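You operate a simulated robot arm through the tools that you are given. There is no shell and no other tool.

Carry out the task below with a simulated robot arm. There is one attempt and no reset: what you move stays moved.

Task
Put things in order on the packing table. At the end: the yellow wiper is on the black oil tin; the grey wall hook stands on top of the white-top scrub pad; the orange-bead can from the packing table stands where the clip pot stood; the clip pot stands where the grey wall hook stood; whatever was shut is shut again. Leave all else as you found it, and nothing knocked over.

Only the result counts: the job must be done as asked and must still hold three seconds after the hand-in. Knocking over, shifting, dropping, spilling or breaking anything else fails it.

Robot
A 6-joint arm with a two-finger gripper, fixed in place. Base frame: the origin is at the foot of the arm, x ahead of it, y to its left, z up; the work surface is at about z = 0. Lengths are in mm, angles in rad, forces in N, time in s.
With the tool pointing down near the work surface it reaches from about 240 to 620 mm from the base axis. Its first joint turns from -1.152 to 1.152 rad. Payload 1.37 kg.
The tool frame sits at the grasp point between the pads (the TCP): z along the fingers, y along the line on which they close. The tips reach 22 mm beyond it. The gripper opens to 92 mm; its body begins 65 mm behind the TCP.
Orientation is that of the tool frame in the base frame, as a unit quaternion [w, x, y, z]. With the fingers straight down and closing along the base's y, the tool's x points along the base's -x, its y along +y and its z along -z.

Tools
- The arm moves only by the tool jog_arm. Its argument "series" is a list that holds one entry, the list of rows, each a list of 6 numbers: the shift along the base's x, y, z in m, then the turn, a rotation vector about the base's x, y, z in rad. In form: [[[x, y, z, ax, ay, az], ...]]. A call has 1 to 20 rows; each row shifts and turns the commanded pose from where the row before left it. "gripper" is the closure, from 0 (fully open) to 1 (shut), set as the call begins (left out, the last holds). Each row takes 0.2 s and may step no farther than 50 mm and 0.15 rad from the row before; otherwise, or with a gripper value out of range, the whole call is refused. A pose out of reach is approached as far as the arm can. The call stops where the force on the tool passes 40 N (or 10 N more than at its start, if that is more) or the arm is blocked; 0.2 s more then pass. The fingers move at their own pace (about 59.9 mm/s each) and stop on an object; they squeeze with about 26 N. The grip force told is the motor's: it shows also when the fingers shut on nothing. Time passes only in rows, and 0.2 s behind the last, so rows that do not move let the fingers close. It gives the time, the measured TCP pose, the force on the tool (base axes), the opening and the grip force at its end, in the units of the frame above (readings bear some noise), with the torque about the TCP (base axes, N m) and any sound that the robot's microphone picked up.
- Cameras (640 x 400 px; columns grow to the right, rows downward): "scene" is fixed at [34.9, -441.8, 566.9]; the picture's right is [0.72, -0.69, 0.00], its down [-0.49, -0.51, -0.71] and it looks along [0.49, 0.51, -0.70] (base axes); focal length 271 px, centre (320, 200). "wrist" rides on the gripper at [71, 19, -102] in the tool frame; the picture's right is [-0.26, 0.97, 0.00], its down [-0.75, -0.21, -0.62] and it looks along [-0.60, -0.16, 0.78] (tool axes); focal length 280 px, centre (320, 200). There is no depth. A picture from a camera that has moved, and an enlarged one, comes with that camera's place and axes in the base frame and with its lens.
- grab_frame(camera): a new picture of that camera. The clock stands still meanwhile.
- inspect(camera, box): a new picture of the part [left, top, right, bottom] of that camera's present view, enlarged. The clock stands still meanwhile.
- close_job(): hands the job in; it is judged then, once.

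Places have to be worked out from the pictures, the camera data and where the tool is seen. Open the gripper and draw the arm clear of the work before you hand the job in, unless the task says otherwise.

The tools are called as name(argument=value, ...) on one line, values as JSON. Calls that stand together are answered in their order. jog_arm: Moves the arm, as the interface text tells. Its arguments: {"type":"object","properties":{"series":{"type":"array"},"gripper":{"type":"number"}},"required":["series"]} The other tools are called the same way: grab_frame (camera) takes a picture; inspect (camera, box) takes an enlarged picture of a part of a camera's view; close_job () hands the job in.

At the start:

```text
time_s: 0.0
eef_pos: [457.5, -198.2, 325.2]
tcp_rot: [0.001, 0.0, 1.0, 0.0]
force: [-0.4, 0.2, 0.4]
torque: [0.0, 0.0, -0.01]
finger_gap: 92.3
gripper_force: 0.0
```

scene: 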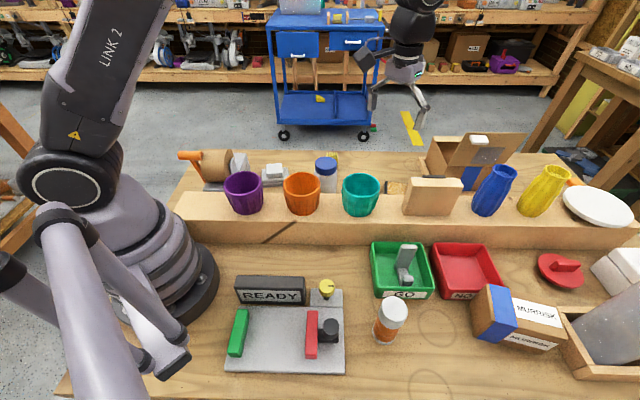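
wrist: 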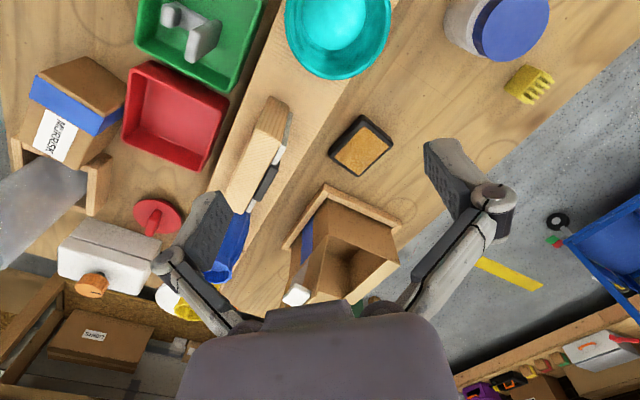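

I'll start by looking at both cameras' views more closely to identify the objects named in the task.

inspect(camera="scene", box=[360, 120, 640, 295])

inspect(camera="scene", box=[160, 130, 420, 292])

inspect(camera="scene", box=[200, 230, 460, 392])

inspect(camera="scene", box=[440, 230, 640, 392])

inspect(camera="scene", box=[220, 0, 480, 160])

```text
2.29 times, centred on (500, 208) of scene
camera zoom: at [34.9, -441.8, 566.9], right [0.72, -0.69, 0.0], down [-0.49, -0.51, -0.71], along [0.49, 0.51, -0.7], focal length 618 px, centre (-91, 183)
```

zoom: 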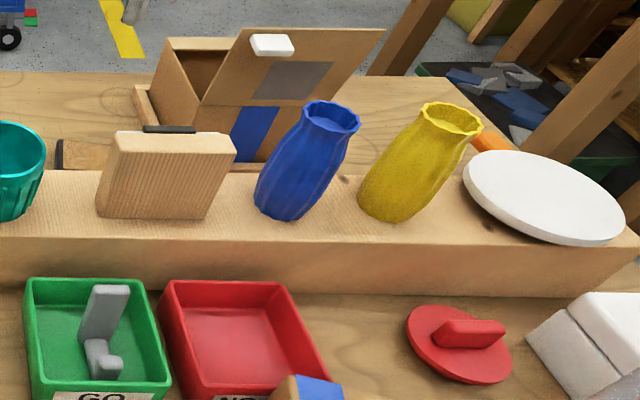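

```text
2.46 times, centred on (290, 211) of scene
camera zoom: at [34.9, -441.8, 566.9], right [0.72, -0.69, 0.0], down [-0.49, -0.51, -0.71], along [0.49, 0.51, -0.7], focal length 666 px, centre (394, 173)
```

zoom: 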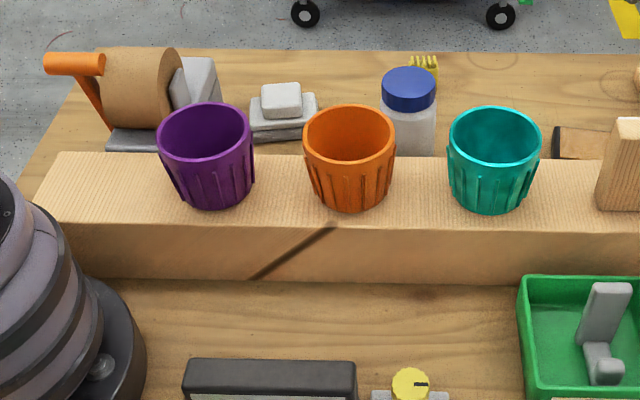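

```text
2.46 times, centred on (330, 311) of scene
camera zoom: at [34.9, -441.8, 566.9], right [0.72, -0.69, 0.0], down [-0.49, -0.51, -0.71], along [0.49, 0.51, -0.7], focal length 666 px, centre (295, -73)
```

zoom: 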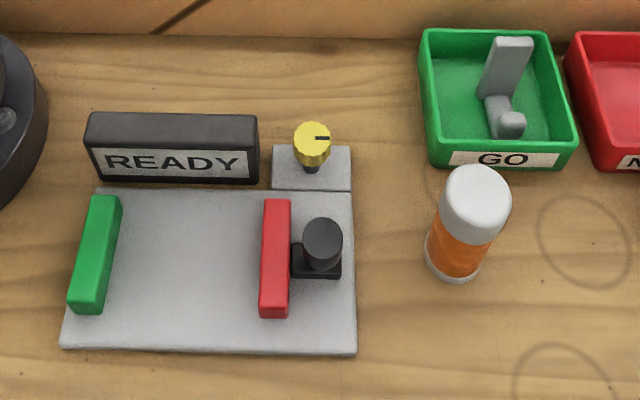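

```text
2.47 times, centred on (540, 311) of scene
camera zoom: at [34.9, -441.8, 566.9], right [0.72, -0.69, 0.0], down [-0.49, -0.51, -0.71], along [0.49, 0.51, -0.7], focal length 668 px, centre (-223, -74)
```

zoom: 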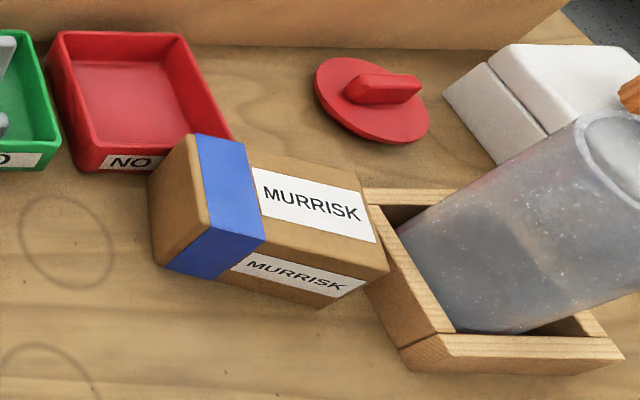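

```text
2.46 times, centred on (350, 80) of scene
camera zoom: at [34.9, -441.8, 566.9], right [0.72, -0.69, 0.0], down [-0.49, -0.51, -0.71], along [0.49, 0.51, -0.7], focal length 666 px, centre (246, 495)
```

zoom: 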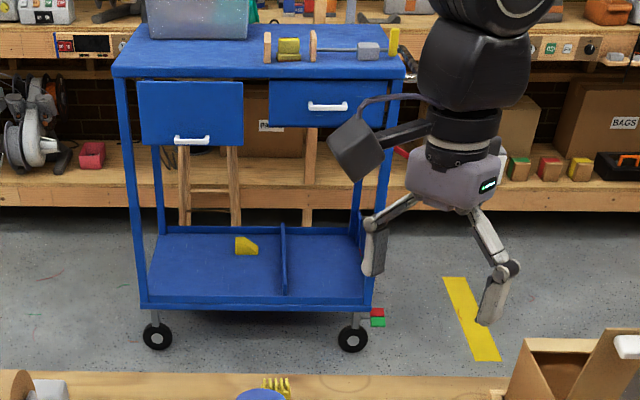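

Next I look at enlarged parts of the wrist view, which shows the far side of the beam.

inspect(camera="wrist", box=[0, 0, 320, 200])

inspect(camera="wrist", box=[320, 0, 640, 200])

inspect(camera="wrist", box=[0, 180, 320, 380])

inspect(camera="wrist", box=[220, 80, 480, 320])

```text
2.00 times, centred on (160, 100) of wrist
camera zoom: at [387.9, -177.8, 426.2], right [0.26, 0.96, 0.0], down [0.75, -0.2, 0.63], along [0.6, -0.16, -0.78], focal length 561 px, centre (640, 400)
```

zoom: 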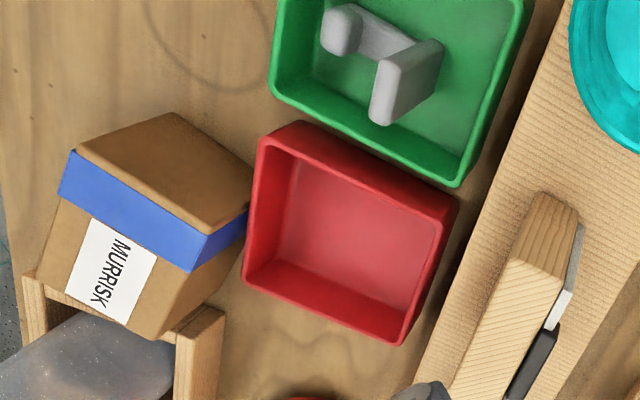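

```text
2.00 times, centred on (480, 100) of wrist
camera zoom: at [387.9, -177.8, 426.2], right [0.26, 0.96, 0.0], down [0.75, -0.2, 0.63], along [0.6, -0.16, -0.78], focal length 561 px, centre (0, 400)
```

zoom: 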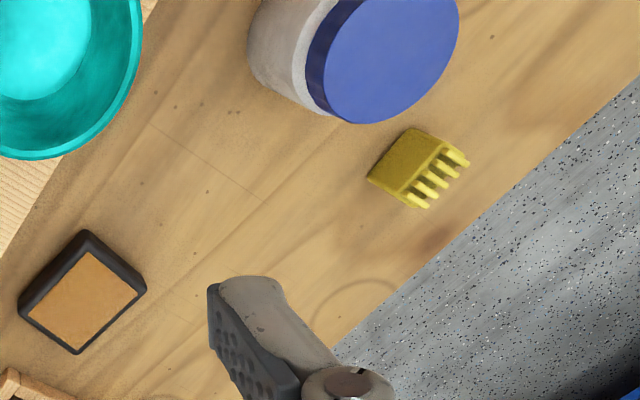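

```text
2.00 times, centred on (160, 280) of wrist
camera zoom: at [387.9, -177.8, 426.2], right [0.26, 0.96, 0.0], down [0.75, -0.2, 0.63], along [0.6, -0.16, -0.78], focal length 561 px, centre (640, 40)
```

zoom: 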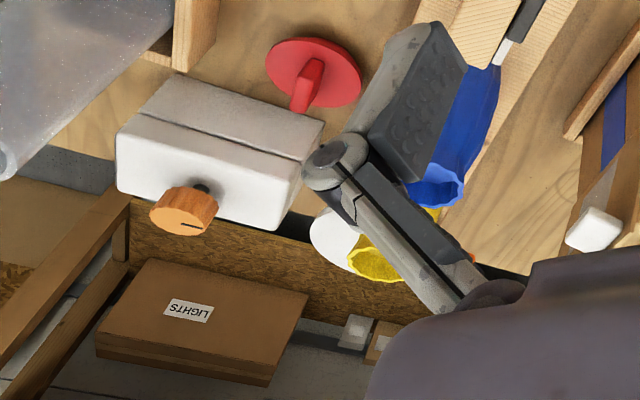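

```text
1.67 times, centred on (350, 200) of wrist
camera zoom: at [387.9, -177.8, 426.2], right [0.26, 0.96, 0.0], down [0.75, -0.2, 0.63], along [0.6, -0.16, -0.78], focal length 467 px, centre (270, 200)
```

zoom: 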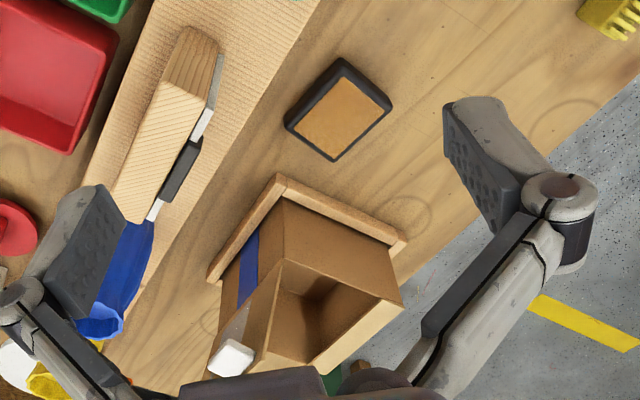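

The grey hook sits in the green GO tray. I'll raise the arm and move it back so the wrist camera sees more of the near half of the table.

jog_arm(series=[[[-0.04, 0.0, 0.02, 0, 0, 0], [-0.04, 0.0, 0.02, 0, 0, 0], [-0.04, 0.0, 0.02, 0, 0, 0], [-0.04, 0.0, 0.02, 0, 0, 0]]])

grab_frame(camera="wrist")

grab_frame(camera="scene")

```text
time_s: 1.0
eef_pos: [296.4, -197.8, 406.4]
tcp_rot: [0.0, 0.001, 1.0, 0.0]
force: [-0.1, -0.5, 1.1]
torque: [0.01, -0.02, 0.03]
finger_gap: 91.8
gripper_force: 0.0
```

```text
taken
camera wrist: at [226.3, -177.8, 506.8], right [0.26, 0.96, 0.0], down [0.75, -0.2, 0.63], along [0.6, -0.16, -0.78], focal length 280 px, centre (320, 200)
```

wrist: 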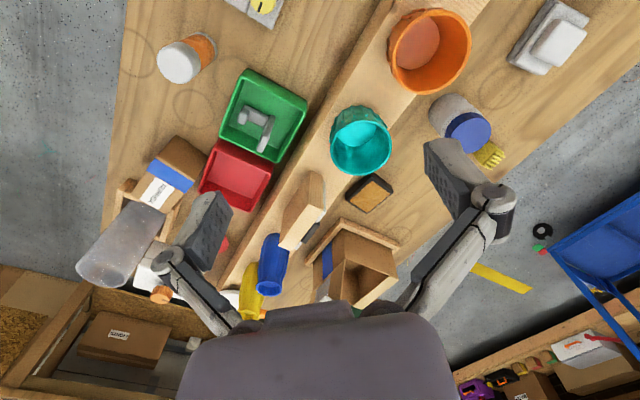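

```text
taken
```

scene: 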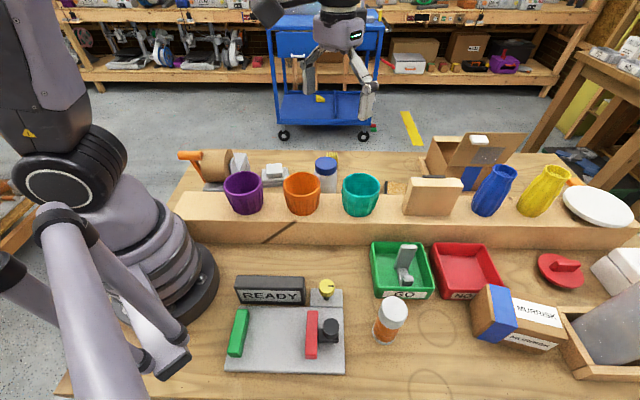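

inspect(camera="wrist", box=[60, 0, 320, 160])

inspect(camera="wrist", box=[320, 0, 640, 200])

inspect(camera="wrist", box=[60, 130, 320, 330])

inspect(camera="wrist", box=[220, 150, 480, 320])

```text
2.46 times, centred on (190, 80) of wrist
camera zoom: at [226.3, -177.8, 506.8], right [0.26, 0.96, 0.0], down [0.75, -0.2, 0.63], along [0.6, -0.16, -0.78], focal length 690 px, centre (640, 495)
```

zoom: 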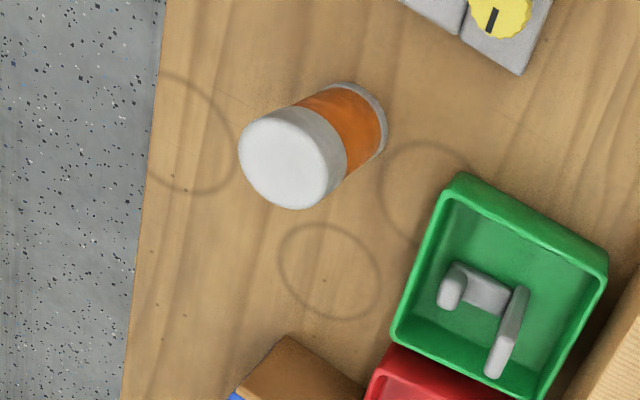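

```text
2.00 times, centred on (480, 100) of wrist
camera zoom: at [226.3, -177.8, 506.8], right [0.26, 0.96, 0.0], down [0.75, -0.2, 0.63], along [0.6, -0.16, -0.78], focal length 561 px, centre (0, 400)
```

zoom: 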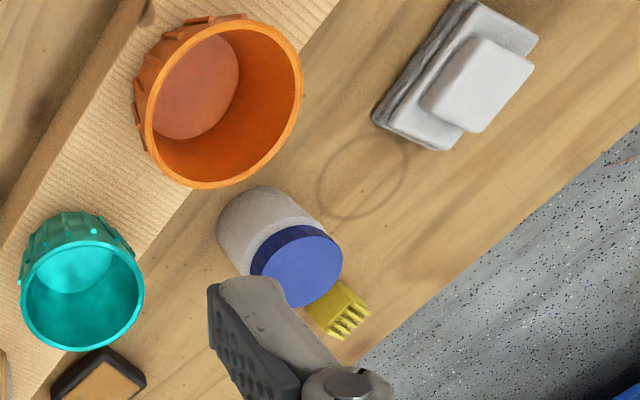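

```text
2.00 times, centred on (190, 230) of wrist
camera zoom: at [226.3, -177.8, 506.8], right [0.26, 0.96, 0.0], down [0.75, -0.2, 0.63], along [0.6, -0.16, -0.78], focal length 561 px, centre (580, 140)
```

zoom: 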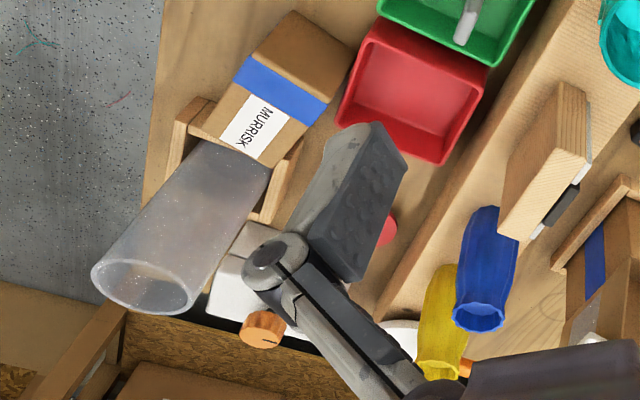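

```text
2.35 times, centred on (350, 235) of wrist
camera zoom: at [226.3, -177.8, 506.8], right [0.26, 0.96, 0.0], down [0.75, -0.2, 0.63], along [0.6, -0.16, -0.78], focal length 660 px, centre (249, 118)
```

zoom: 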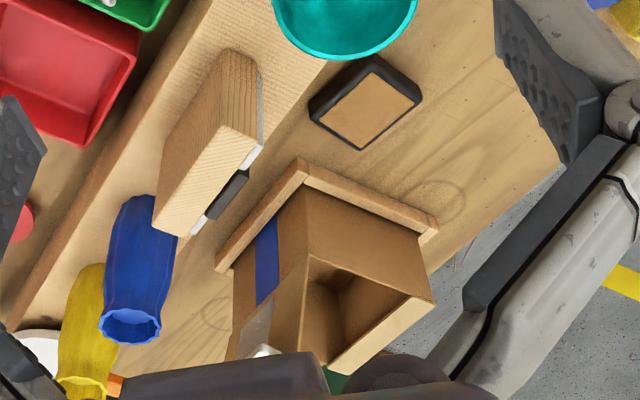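

I need a better view behind the beam, so I move the tool left and forward at height to look at the jar, pads, box and the purple cup.

jog_arm(series=[[[0.0, 0.045, 0.01, 0, 0, 0], [0.0, 0.045, 0.01, 0, 0, 0], [0.0, 0.045, 0.01, 0, 0, 0], [0.0, 0.045, 0.01, 0, 0, 0], [0.0, 0.045, 0.0, 0, 0, 0]]])

grab_frame(camera="wrist")

```text
time_s: 2.2
eef_pos: [298.7, 22.7, 443.8]
tcp_rot: [0.0, 0.0, 1.0, -0.001]
force: [-0.4, -0.3, -1.0]
torque: [0.01, -0.02, -0.01]
finger_gap: 92.0
gripper_force: 0.1
```

```text
taken
camera wrist: at [228.6, 43.1, 545.2], right [0.26, 0.96, 0.0], down [0.75, -0.2, 0.63], along [0.6, -0.17, -0.78], focal length 280 px, centre (320, 200)
```

wrist: 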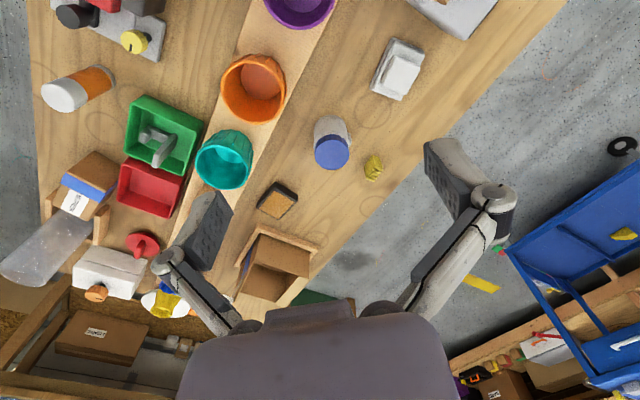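

inspect(camera="wrist", box=[220, 0, 500, 220])

inspect(camera="wrist", box=[180, 160, 400, 310])

inspect(camera="wrist", box=[0, 0, 240, 200])

inspect(camera="wrist", box=[0, 180, 240, 380])

```text
1.82 times, centred on (360, 110) of wrist
camera zoom: at [228.6, 43.1, 545.2], right [0.26, 0.96, 0.0], down [0.75, -0.2, 0.63], along [0.6, -0.17, -0.78], focal length 510 px, centre (247, 364)
```

zoom: 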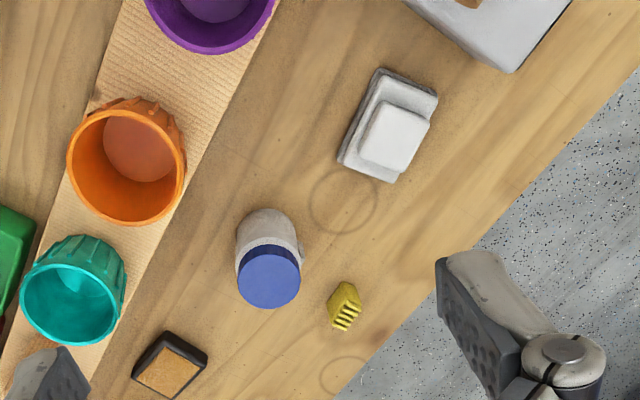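

```text
2.67 times, centred on (290, 235) of wrist
camera zoom: at [228.6, 43.1, 545.2], right [0.26, 0.96, 0.0], down [0.75, -0.2, 0.63], along [0.6, -0.17, -0.78], focal length 748 px, centre (400, 107)
```

zoom: 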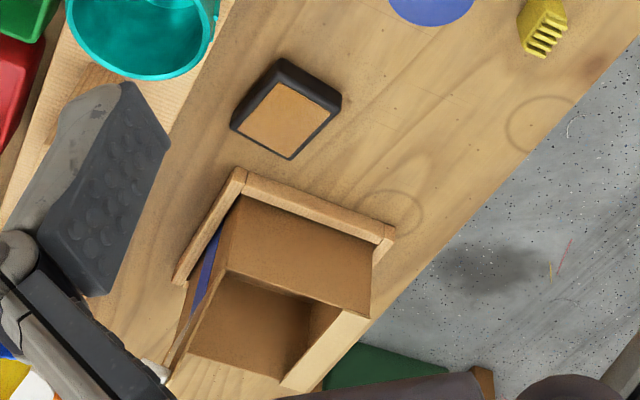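

```text
2.00 times, centred on (120, 100) of wrist
camera zoom: at [228.6, 43.1, 545.2], right [0.26, 0.96, 0.0], down [0.75, -0.2, 0.63], along [0.6, -0.17, -0.78], focal length 561 px, centre (720, 400)
```

zoom: 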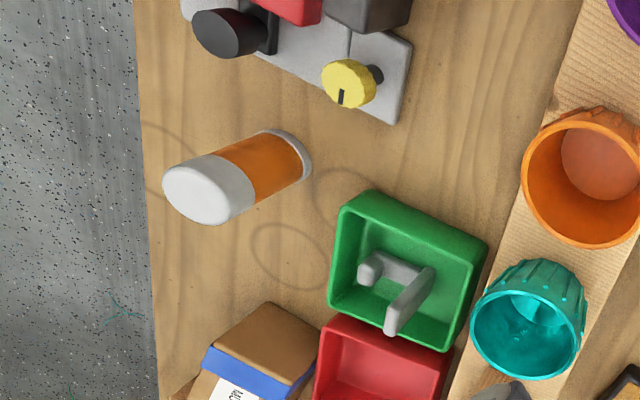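

```text
2.00 times, centred on (120, 280) of wrist
camera zoom: at [228.6, 43.1, 545.2], right [0.26, 0.96, 0.0], down [0.75, -0.2, 0.63], along [0.6, -0.17, -0.78], focal length 561 px, centre (720, 40)
```

zoom: 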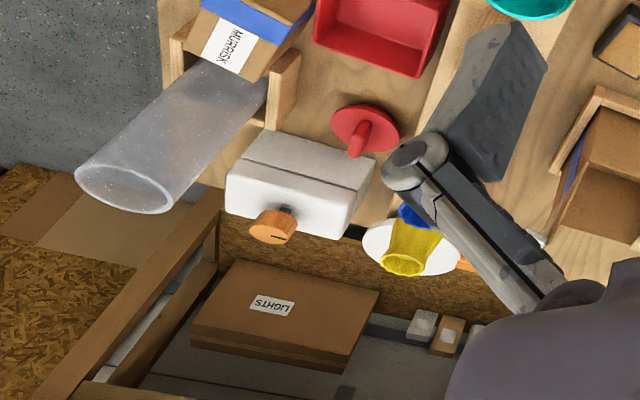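

The inspect tool seems to render at real resolution, so I'll zoom tightly on the uncertain items: the black/tan block, the blue-lidded jar, the yellow item, and the grey/white pad.

inspect(camera="wrist", box=[245, 170, 309, 230])

inspect(camera="wrist", box=[300, 105, 396, 195])

inspect(camera="wrist", box=[350, 20, 446, 110])

inspect(camera="scene", box=[300, 140, 400, 220])

inspect(camera="scene", box=[370, 165, 470, 225])

inspect(camera="scene", box=[170, 140, 300, 220])

```text
6.67 times, centred on (277, 200) of wrist
camera zoom: at [228.6, 43.1, 545.2], right [0.26, 0.96, 0.0], down [0.75, -0.2, 0.63], along [0.6, -0.17, -0.78], focal length 1869 px, centre (607, 200)
```

zoom: 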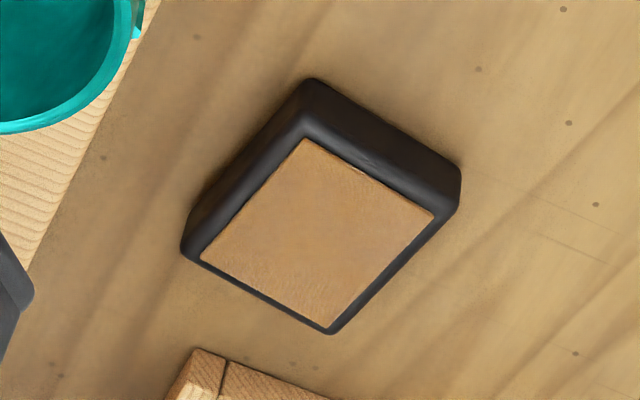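

```text
4.44 times, centred on (348, 150) of wrist
camera zoom: at [228.6, 43.1, 545.2], right [0.26, 0.96, 0.0], down [0.75, -0.2, 0.63], along [0.6, -0.17, -0.78], focal length 1246 px, centre (196, 422)
```

zoom: 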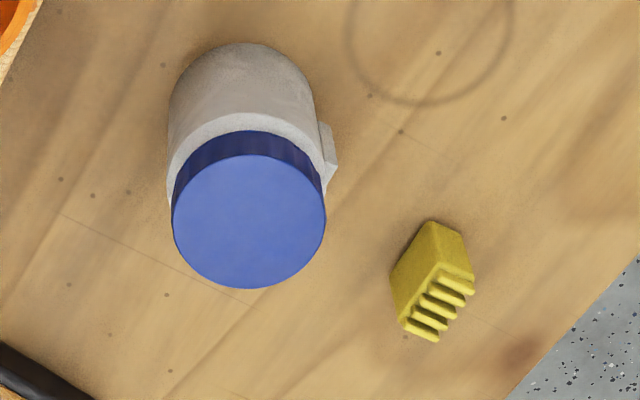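

```text
4.44 times, centred on (398, 65) of wrist
camera zoom: at [228.6, 43.1, 545.2], right [0.26, 0.96, 0.0], down [0.75, -0.2, 0.63], along [0.6, -0.17, -0.78], focal length 1246 px, centre (-27, 800)
```

zoom: 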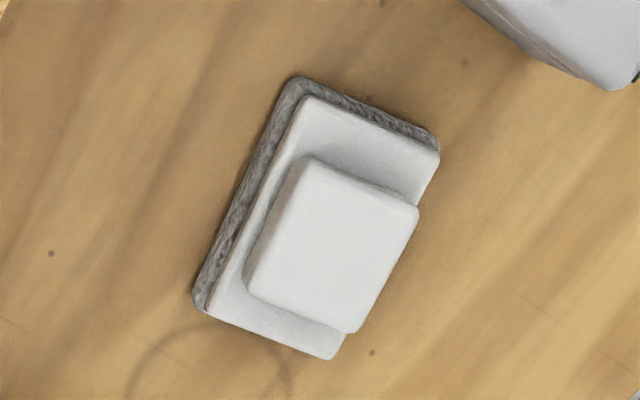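

```text
5.00 times, centred on (350, 180) of scene
camera zoom: at [34.9, -441.8, 566.9], right [0.72, -0.69, 0.0], down [-0.49, -0.51, -0.71], along [0.49, 0.51, -0.7], focal length 1353 px, centre (170, 300)
```

zoom: 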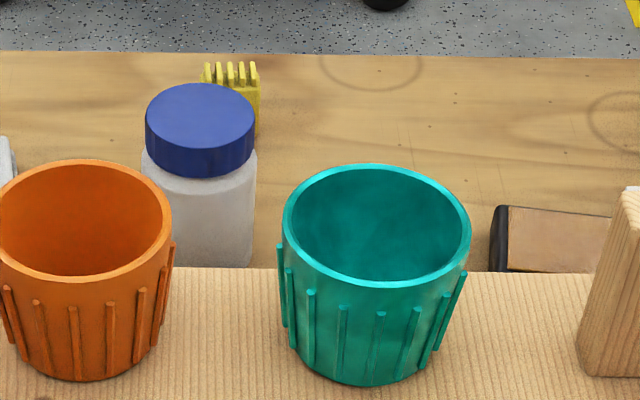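

```text
6.40 times, centred on (420, 195) of scene
camera zoom: at [34.9, -441.8, 566.9], right [0.72, -0.69, 0.0], down [-0.49, -0.51, -0.71], along [0.49, 0.51, -0.7], focal length 1732 px, centre (-320, 232)
```

zoom: 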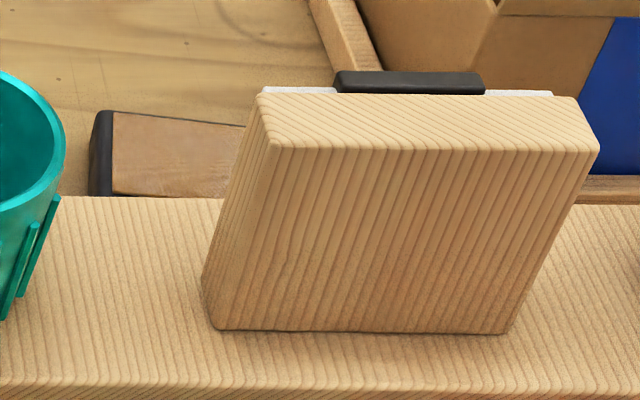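

```text
4.92 times, centred on (235, 180) of scene
camera zoom: at [34.9, -441.8, 566.9], right [0.72, -0.69, 0.0], down [-0.49, -0.51, -0.71], along [0.49, 0.51, -0.7], focal length 1332 px, centre (738, 298)
```

zoom: 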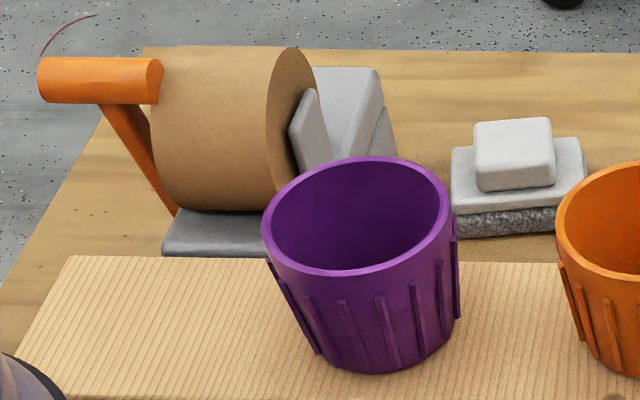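

The grey-scrubbing-base block with white top at left is the white-top scrub pad, and the yellow toothed piece looks like the wiper. I want to see behind the wooden block and the rest of the surface before deciding, so I go further left and forward.

jog_arm(series=[[[0.03, 0.04, 0.0, 0, 0, 0.1], [0.03, 0.04, 0.0, 0, 0, 0.1], [0.03, 0.04, 0.0, 0, 0, 0.1], [0.03, 0.04, 0.0, 0, 0, 0.1], [0.0, 0.04, 0.0, 0, 0, 0.1], [0.0, 0.04, 0.0, 0, 0, 0.1]]])

grab_frame(camera="wrist")

```text
time_s: 3.6
eef_pos: [420.9, 268.2, 447.1]
tcp_rot: [0.001, -0.295, 0.955, -0.001]
force: [1.0, 0.3, -0.9]
torque: [0.01, -0.01, -0.02]
finger_gap: 92.2
gripper_force: 0.0
```

```text
taken
camera wrist: at [351.8, 245.6, 548.8], right [-0.33, 0.94, 0.0], down [0.74, 0.26, 0.63], along [0.59, 0.21, -0.78], focal length 280 px, centre (320, 200)
```

wrist: 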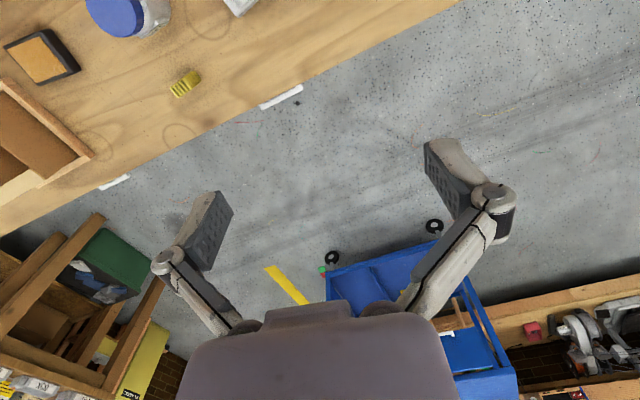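

White bars protrude at the table's far edge, which could be drawer handles, so I zoom in on them.

inspect(camera="wrist", box=[80, 60, 330, 220])

inspect(camera="wrist", box=[240, 70, 320, 120])

inspect(camera="wrist", box=[0, 0, 220, 140])

```text
2.50 times, centred on (205, 140) of wrist
camera zoom: at [351.8, 245.6, 548.8], right [-0.33, 0.94, 0.0], down [0.74, 0.26, 0.63], along [0.59, 0.21, -0.78], focal length 701 px, centre (608, 350)
```

zoom: 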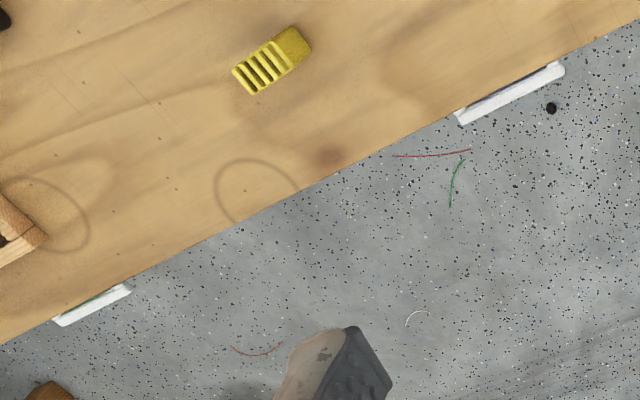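

```text
8.00 times, centred on (280, 95) of wrist
camera zoom: at [351.8, 245.6, 548.8], right [-0.33, 0.94, 0.0], down [0.74, 0.26, 0.63], along [0.59, 0.21, -0.78], focal length 2243 px, centre (640, 1040)
```

zoom: 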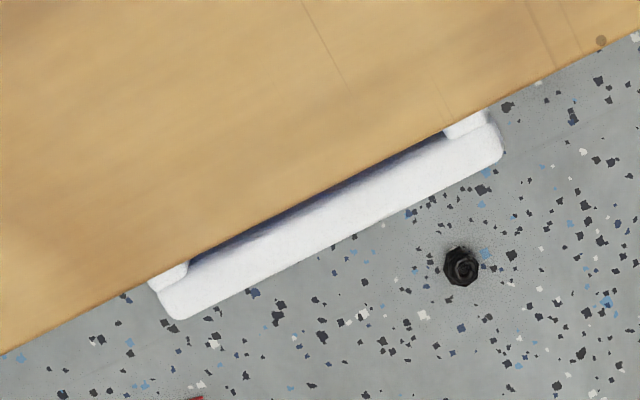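

```text
2.86 times, centred on (110, 70) of wrist
camera zoom: at [351.8, 245.6, 548.8], right [-0.33, 0.94, 0.0], down [0.74, 0.26, 0.63], along [0.59, 0.21, -0.78], focal length 801 px, centre (920, 571)
```

zoom: 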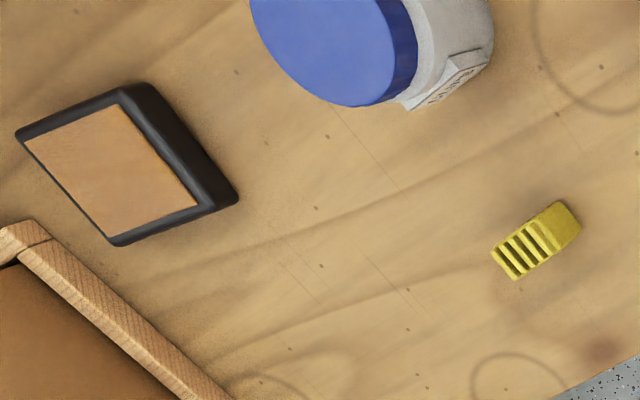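

There is a reachable-looking drawer handle near the far edge, and the blue-lidded jar carries a label on its far side. I zoom on the label.

inspect(camera="wrist", box=[130, 0, 186, 36])

inspect(camera="wrist", box=[0, 20, 90, 90])

inspect(camera="wrist", box=[160, 60, 210, 105])

```text
11.11 times, centred on (158, 18) of wrist
camera zoom: at [351.8, 245.6, 548.8], right [-0.33, 0.94, 0.0], down [0.74, 0.26, 0.63], along [0.59, 0.21, -0.78], focal length 3115 px, centre (2120, 2222)
```

zoom: 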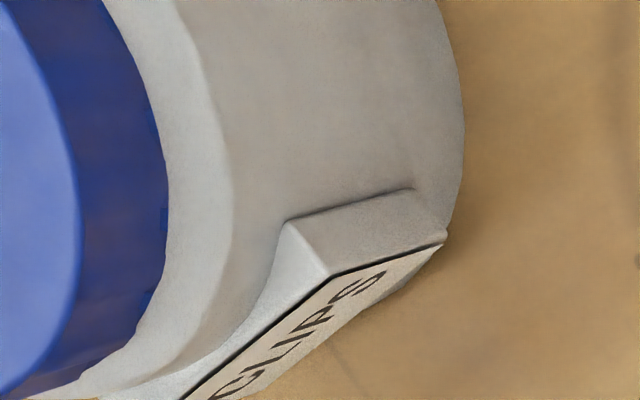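

```text
5.71 times, centred on (45, 55) of wrist
camera zoom: at [351.8, 245.6, 548.8], right [-0.33, 0.94, 0.0], down [0.74, 0.26, 0.63], along [0.59, 0.21, -0.78], focal length 1602 px, centre (1891, 1029)
```

zoom: 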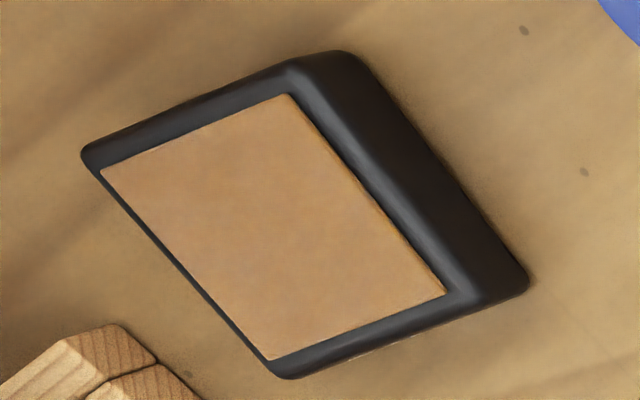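

```text
8.89 times, centred on (185, 82) of wrist
camera zoom: at [351.8, 245.6, 548.8], right [-0.33, 0.94, 0.0], down [0.74, 0.26, 0.63], along [0.59, 0.21, -0.78], focal length 2492 px, centre (1520, 1244)
```

zoom: 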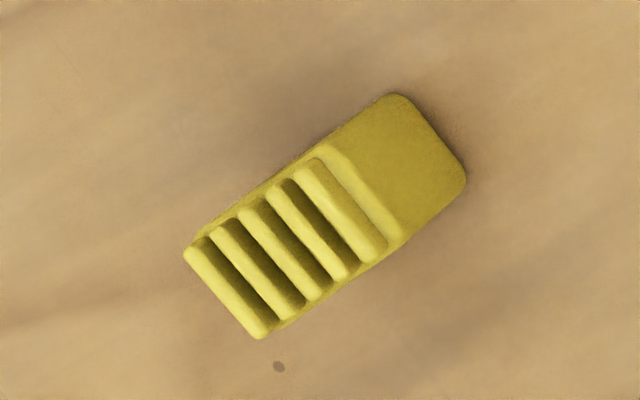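

The blue-lidded jar reads CLIPS, so it is the clip pot. Now I'll view the back side of the wooden block and the black/tan item from the left, yawing the camera toward -y.

jog_arm(series=[[[0.01, -0.025, 0.0, 0, 0, -0.14], [0.01, -0.025, 0.0, 0, 0, -0.14], [0.01, -0.025, 0.0, 0, 0, -0.14], [0.01, -0.025, 0.0, 0, 0, -0.14], [0.01, -0.025, 0.0, 0, 0, -0.14], [0.01, -0.025, 0.0, 0, 0, -0.14], [0.0, -0.025, 0.0, 0, 0, -0.14], [0.0, -0.025, 0.0, 0, 0, -0.14], [0.0, -0.025, -0.03, 0, 0, -0.14], [0.0, -0.025, -0.03, 0, 0, -0.14], [0.0, 0.0, -0.03, 0, 0, -0.14]]])

grab_frame(camera="wrist")

```text
time_s: 6.0
eef_pos: [478.0, 14.5, 354.9]
tcp_rot: [0.0, 0.454, 0.891, 0.0]
force: [0.8, -0.1, 0.3]
torque: [-0.03, 0.02, 0.0]
finger_gap: 91.9
gripper_force: 0.0
```

```text
taken
camera wrist: at [453.0, 84.0, 456.1], right [0.94, 0.35, 0.0], down [0.28, -0.73, 0.63], along [0.22, -0.59, -0.78], focal length 280 px, centre (320, 200)
```

wrist: 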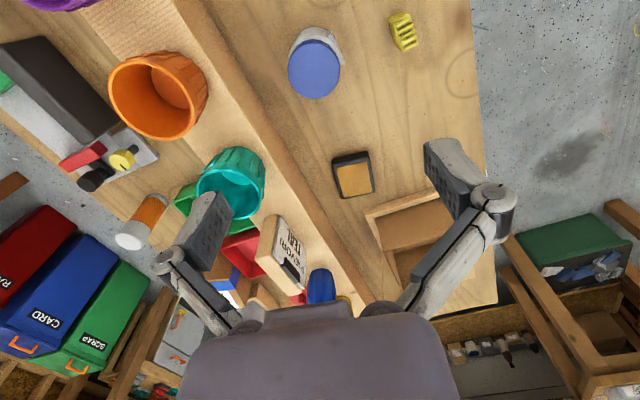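

inspect(camera="wrist", box=[220, 190, 380, 310])

inspect(camera="wrist", box=[0, 20, 240, 260])

inspect(camera="wrist", box=[300, 120, 420, 220])

inspect(camera="wrist", box=[0, 190, 240, 400])

```text
3.33 times, centred on (300, 250) of wrist
camera zoom: at [453.0, 84.0, 456.1], right [0.94, 0.35, 0.0], down [0.28, -0.73, 0.63], along [0.22, -0.59, -0.78], focal length 935 px, centre (387, 33)
```

zoom: 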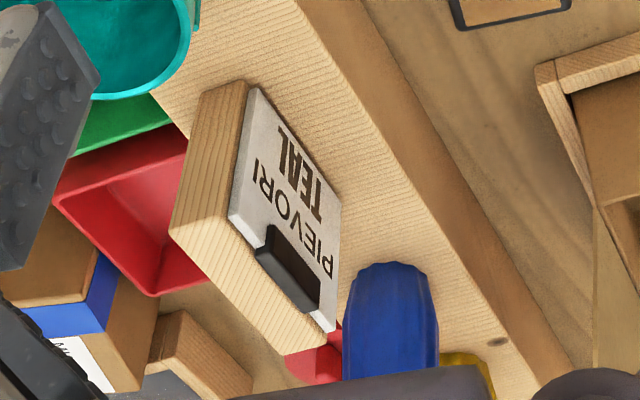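

```text
1.67 times, centred on (120, 140) of wrist
camera zoom: at [453.0, 84.0, 456.1], right [0.94, 0.35, 0.0], down [0.28, -0.73, 0.63], along [0.22, -0.59, -0.78], focal length 467 px, centre (653, 300)
```

zoom: 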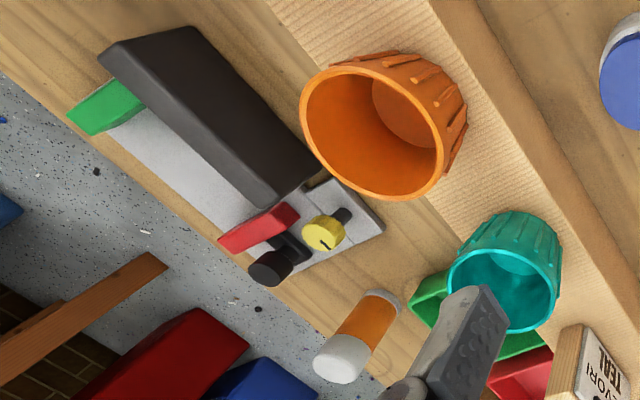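

```text
4.00 times, centred on (360, 170) of wrist
camera zoom: at [453.0, 84.0, 456.1], right [0.94, 0.35, 0.0], down [0.28, -0.73, 0.63], along [0.22, -0.59, -0.78], focal length 1122 px, centre (160, 320)
```

zoom: 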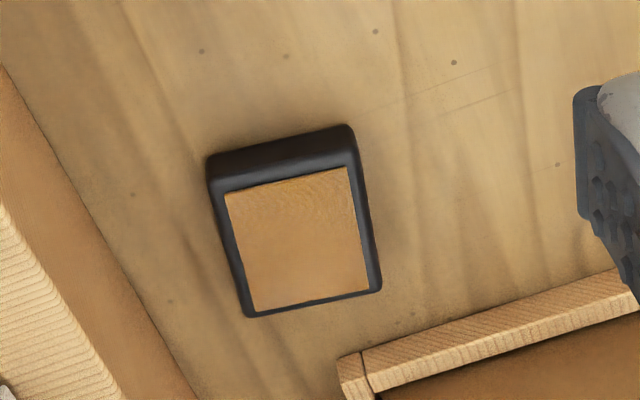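

```text
1.90 times, centred on (120, 295) of wrist
camera zoom: at [453.0, 84.0, 456.1], right [0.94, 0.35, 0.0], down [0.28, -0.73, 0.63], along [0.22, -0.59, -0.78], focal length 534 px, centre (701, 19)
```

zoom: 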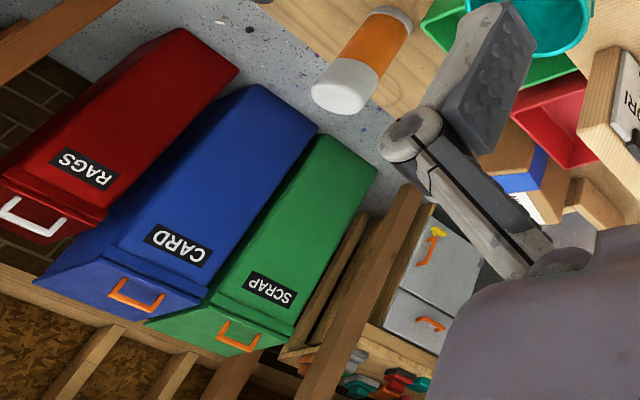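

The wooden block is just an order-card holder ("PIEVORI TEAL"). I'll survey the left end of the table (tape dispenser, purple cup, area close to the base) to make sure no black tin or other wiper is hidden there.

jog_arm(series=[[[-0.02, 0.02, 0.02, 0, 0, 0.14], [-0.02, 0.02, 0.02, 0, 0, 0.14], [-0.02, 0.02, 0.02, 0, 0, 0.14], [-0.02, 0.02, 0.02, 0, 0, 0.14], [-0.02, 0.02, 0.02, 0, 0, 0.14], [-0.02, 0.02, 0.0, 0, 0, 0.14], [-0.02, 0.02, 0.0, 0, 0, 0.14], [-0.02, 0.02, 0.0, 0, 0, 0.14], [-0.02, 0.02, 0.0, 0, 0, 0.14], [-0.02, 0.02, 0.0, 0, 0, 0.14], [-0.02, 0.02, 0.0, 0, 0, 0.14]]])

grab_frame(camera="wrist")

grab_frame(camera="scene")

```text
time_s: 8.4
eef_pos: [255.9, 234.7, 454.2]
tcp_rot: [0.002, -0.297, 0.955, 0.0]
force: [0.3, -0.8, -0.6]
torque: [-0.01, 0.0, -0.02]
finger_gap: 92.0
gripper_force: 0.1
```

```text
taken
camera wrist: at [187.5, 211.1, 556.4], right [-0.33, 0.94, 0.0], down [0.74, 0.26, 0.63], along [0.59, 0.21, -0.78], focal length 280 px, centre (320, 200)
```

wrist: 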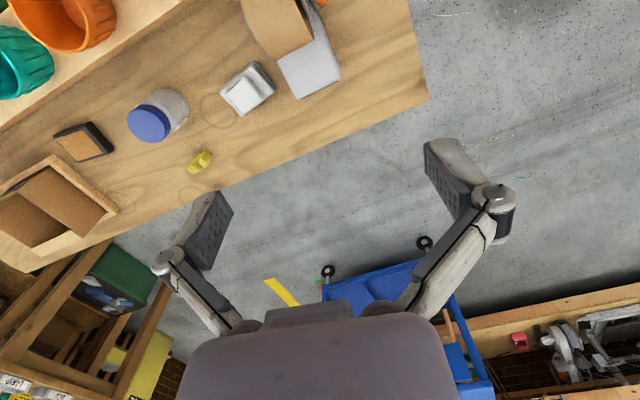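

```text
taken
```

scene: 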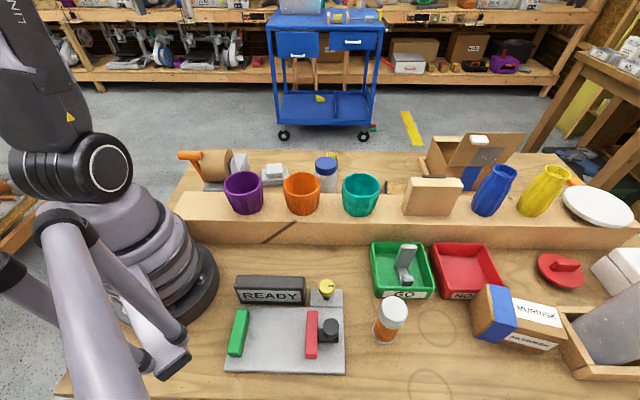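

No black tin on the left end either. I'll turn the camera round to the outer side and look back at the far table edge to see the drawer fronts.

jog_arm(series=[[[0.0124, 0.005, -0.003, 0, 0, -0.15], [0.0124, 0.005, -0.003, 0, 0, -0.15], [0.0124, 0.005, -0.003, 0, 0, -0.15], [0.0124, 0.005, -0.003, 0, 0, -0.15], [0.0124, 0.005, -0.003, 0, 0, -0.15], [0.0124, 0.005, -0.003, 0, 0, -0.15], [0.0124, 0.005, -0.003, 0, 0, -0.15], [0.0124, 0.005, -0.003, 0, 0, -0.15], [0.0124, 0.005, -0.003, 0, 0, -0.15], [0.0124, 0.005, -0.003, 0, 0, -0.15], [0.0124, 0.005, -0.003, 0, 0, -0.15], [0.0124, 0.005, -0.003, 0, 0, -0.15], [0.0124, 0.005, -0.003, 0, 0, -0.15], [0.0124, 0.005, -0.003, 0, 0, -0.15], [0.0124, 0.005, -0.003, 0, 0, -0.15], [0.0124, 0.005, -0.003, 0, 0, -0.15], [0.0124, 0.005, -0.003, 0, 0, -0.15], [0.0124, 0.005, -0.003, 0, 0, -0.15]]])

grab_frame(camera="wrist")

```text
time_s: 12.2
eef_pos: [481.4, 327.2, 400.9]
tcp_rot: [-0.001, 0.868, 0.496, -0.001]
force: [-0.8, 0.1, 0.2]
torque: [-0.02, 0.03, 0.0]
finger_gap: 91.8
gripper_force: 0.1
```

```text
taken
camera wrist: at [534.8, 379.9, 502.0], right [0.7, -0.71, 0.0], down [-0.56, -0.55, 0.63], along [-0.45, -0.44, -0.78], focal length 280 px, centre (320, 200)
```

wrist: 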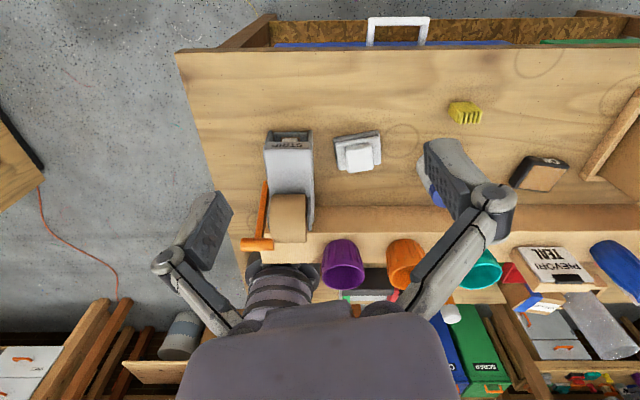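

Great angle. I zoom in on the drawer handle area, the black item's side (there seems to be a label) and the yellow piece.

inspect(camera="wrist", box=[500, 140, 580, 200])

inspect(camera="wrist", box=[220, 0, 640, 100])

inspect(camera="wrist", box=[430, 85, 500, 135])

inspect(camera="wrist", box=[240, 120, 400, 250])

```text
6.67 times, centred on (540, 170) of wrist
camera zoom: at [534.8, 379.9, 502.0], right [0.7, -0.71, 0.0], down [-0.56, -0.55, 0.63], along [-0.45, -0.44, -0.78], focal length 1869 px, centre (-1147, 400)
```

zoom: 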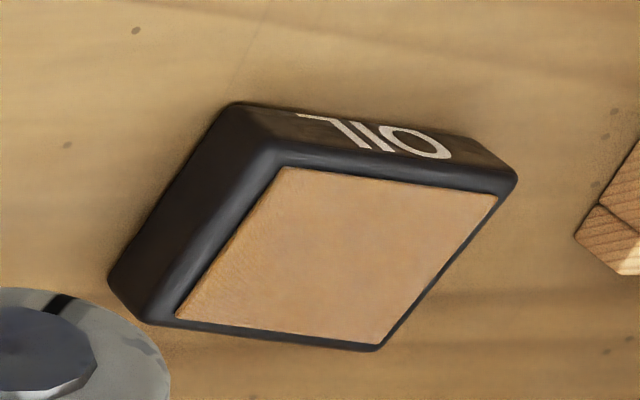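

```text
1.52 times, centred on (430, 50) of wrist
camera zoom: at [534.8, 379.9, 502.0], right [0.7, -0.71, 0.0], down [-0.56, -0.55, 0.63], along [-0.45, -0.44, -0.78], focal length 427 px, centre (152, 429)
```

zoom: 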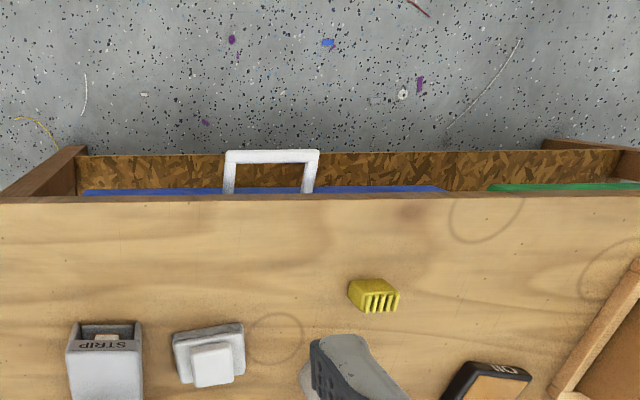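

```text
8.00 times, centred on (465, 110) of wrist
camera zoom: at [534.8, 379.9, 502.0], right [0.7, -0.71, 0.0], down [-0.56, -0.55, 0.63], along [-0.45, -0.44, -0.78], focal length 2243 px, centre (-840, 920)
```

zoom: 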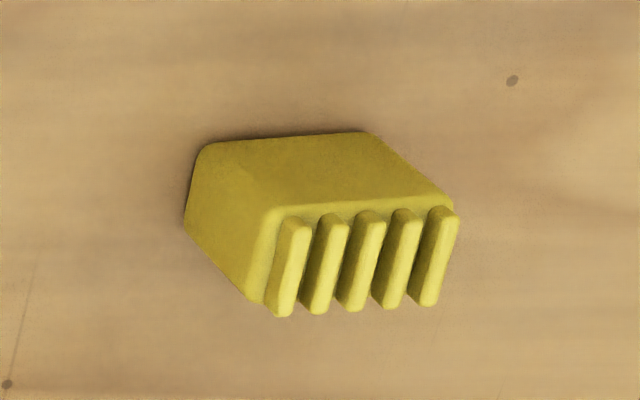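

```text
3.08 times, centred on (320, 185) of wrist
camera zoom: at [534.8, 379.9, 502.0], right [0.7, -0.71, 0.0], down [-0.56, -0.55, 0.63], along [-0.45, -0.44, -0.78], focal length 863 px, centre (320, 246)
```

zoom: 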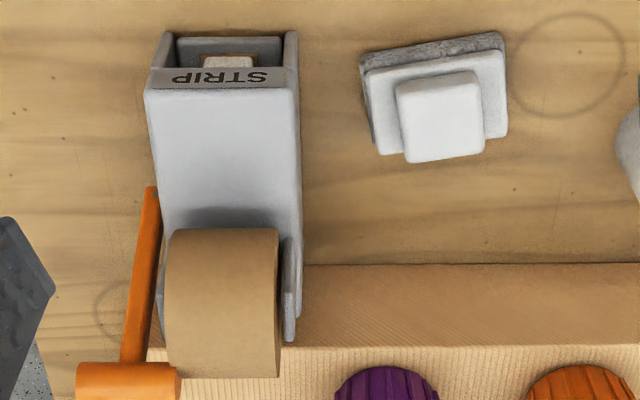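

The black block's side reads "OIL", so it is the black oil tin on the table, and the under-table things are just bins. I estimate: tin ≈ (621,-177), wiper ≈ (578,69), scrub pad handle ≈ (395,140). Next I go look closely at the hook in the GO tray.

jog_arm(series=[[[-0.0105, -0.0337, 0.0, 0, 0, 0.0778], [-0.0105, -0.0337, 0.0, 0, 0, 0.0778], [-0.0105, -0.0337, 0.0, 0, 0, 0.0778], [-0.0105, -0.0337, 0.0, 0, 0, 0.0778], [-0.0105, -0.0337, 0.0, 0, 0, 0.0778], [-0.0105, -0.0337, 0.0, 0, 0, 0.0778], [-0.0105, -0.0337, 0.0, 0, 0, 0.0778], [-0.0105, -0.0337, 0.0, 0, 0, 0.0778], [-0.0105, -0.0337, 0.0, 0, 0, 0.0778], [-0.0105, -0.0337, 0.0, 0, 0, 0.0778], [-0.0105, -0.0337, 0.0, 0, 0, 0.0778], [-0.0105, -0.0337, 0.0, 0, 0, 0.0778], [-0.0105, -0.0337, 0.0, 0, 0, 0.0778], [-0.0105, -0.0337, 0.0, 0, 0, 0.0778], [-0.0105, -0.0337, -0.02, 0, 0, 0.0778], [-0.0105, -0.0337, -0.03, 0, 0, 0.0778], [-0.0105, -0.0337, -0.03, 0, 0, 0.0778], [-0.0105, -0.0337, -0.03, 0, 0, 0.0778]]])

grab_frame(camera="wrist")

```text
time_s: 16.0
eef_pos: [288.8, -277.9, 294.7]
tcp_rot: [0.001, 0.341, 0.94, -0.001]
force: [-0.2, 0.3, 0.4]
torque: [-0.01, 0.0, 0.03]
finger_gap: 92.0
gripper_force: 0.1
```

```text
taken
camera wrist: at [249.3, -217.3, 394.6], right [0.82, 0.57, 0.0], down [0.45, -0.64, 0.63], along [0.36, -0.51, -0.78], focal length 280 px, centre (320, 200)
```

wrist: 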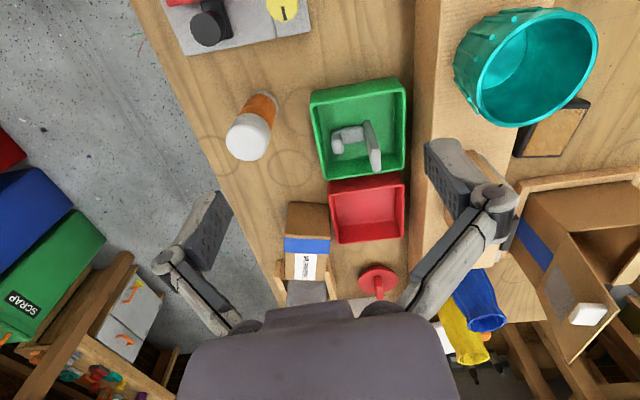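

inspect(camera="wrist", box=[300, 70, 428, 190])

inspect(camera="wrist", box=[210, 80, 306, 170])

inspect(camera="scene", box=[350, 230, 450, 310])

inspect(camera="scene", box=[350, 285, 430, 355])

```text
3.33 times, centred on (364, 130) of wrist
camera zoom: at [249.3, -217.3, 394.6], right [0.82, 0.57, 0.0], down [0.45, -0.64, 0.63], along [0.36, -0.51, -0.78], focal length 935 px, centre (173, 433)
```

zoom: 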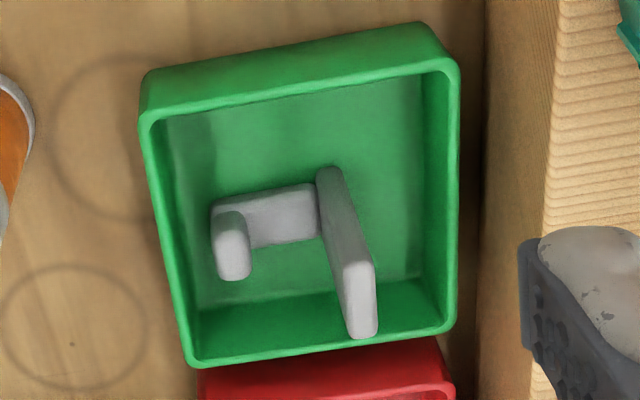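

```text
4.44 times, centred on (258, 125) of wrist
camera zoom: at [249.3, -217.3, 394.6], right [0.82, 0.57, 0.0], down [0.45, -0.64, 0.63], along [0.36, -0.51, -0.78], focal length 1246 px, centre (596, 533)
```

zoom: 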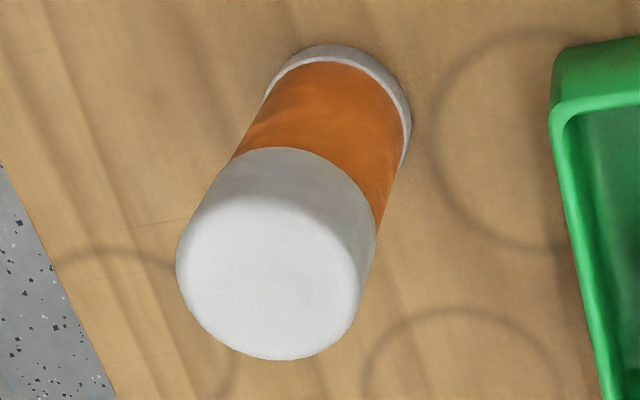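

```text
5.00 times, centred on (400, 270) of scene
camera zoom: at [34.9, -441.8, 566.9], right [0.72, -0.69, 0.0], down [-0.49, -0.51, -0.71], along [0.49, 0.51, -0.7], focal length 1353 px, centre (-80, -150)
```

zoom: 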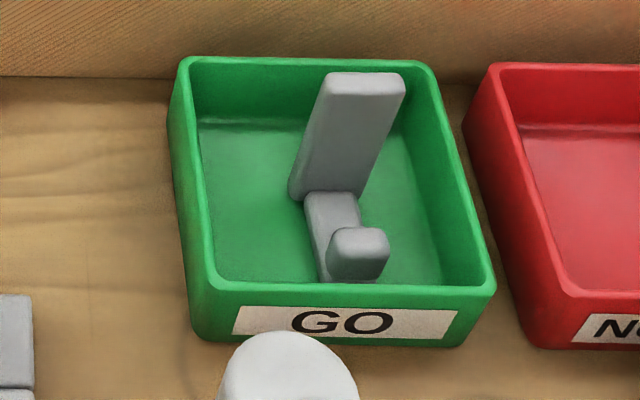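

```text
5.71 times, centred on (390, 320) of scene
camera zoom: at [34.9, -441.8, 566.9], right [0.72, -0.69, 0.0], down [-0.49, -0.51, -0.71], along [0.49, 0.51, -0.7], focal length 1546 px, centre (-80, -486)
```

zoom: 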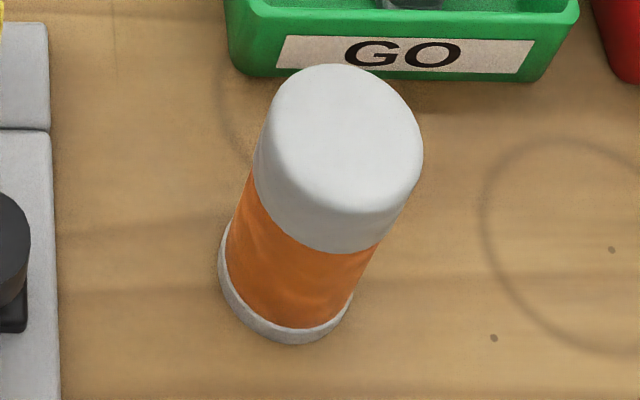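

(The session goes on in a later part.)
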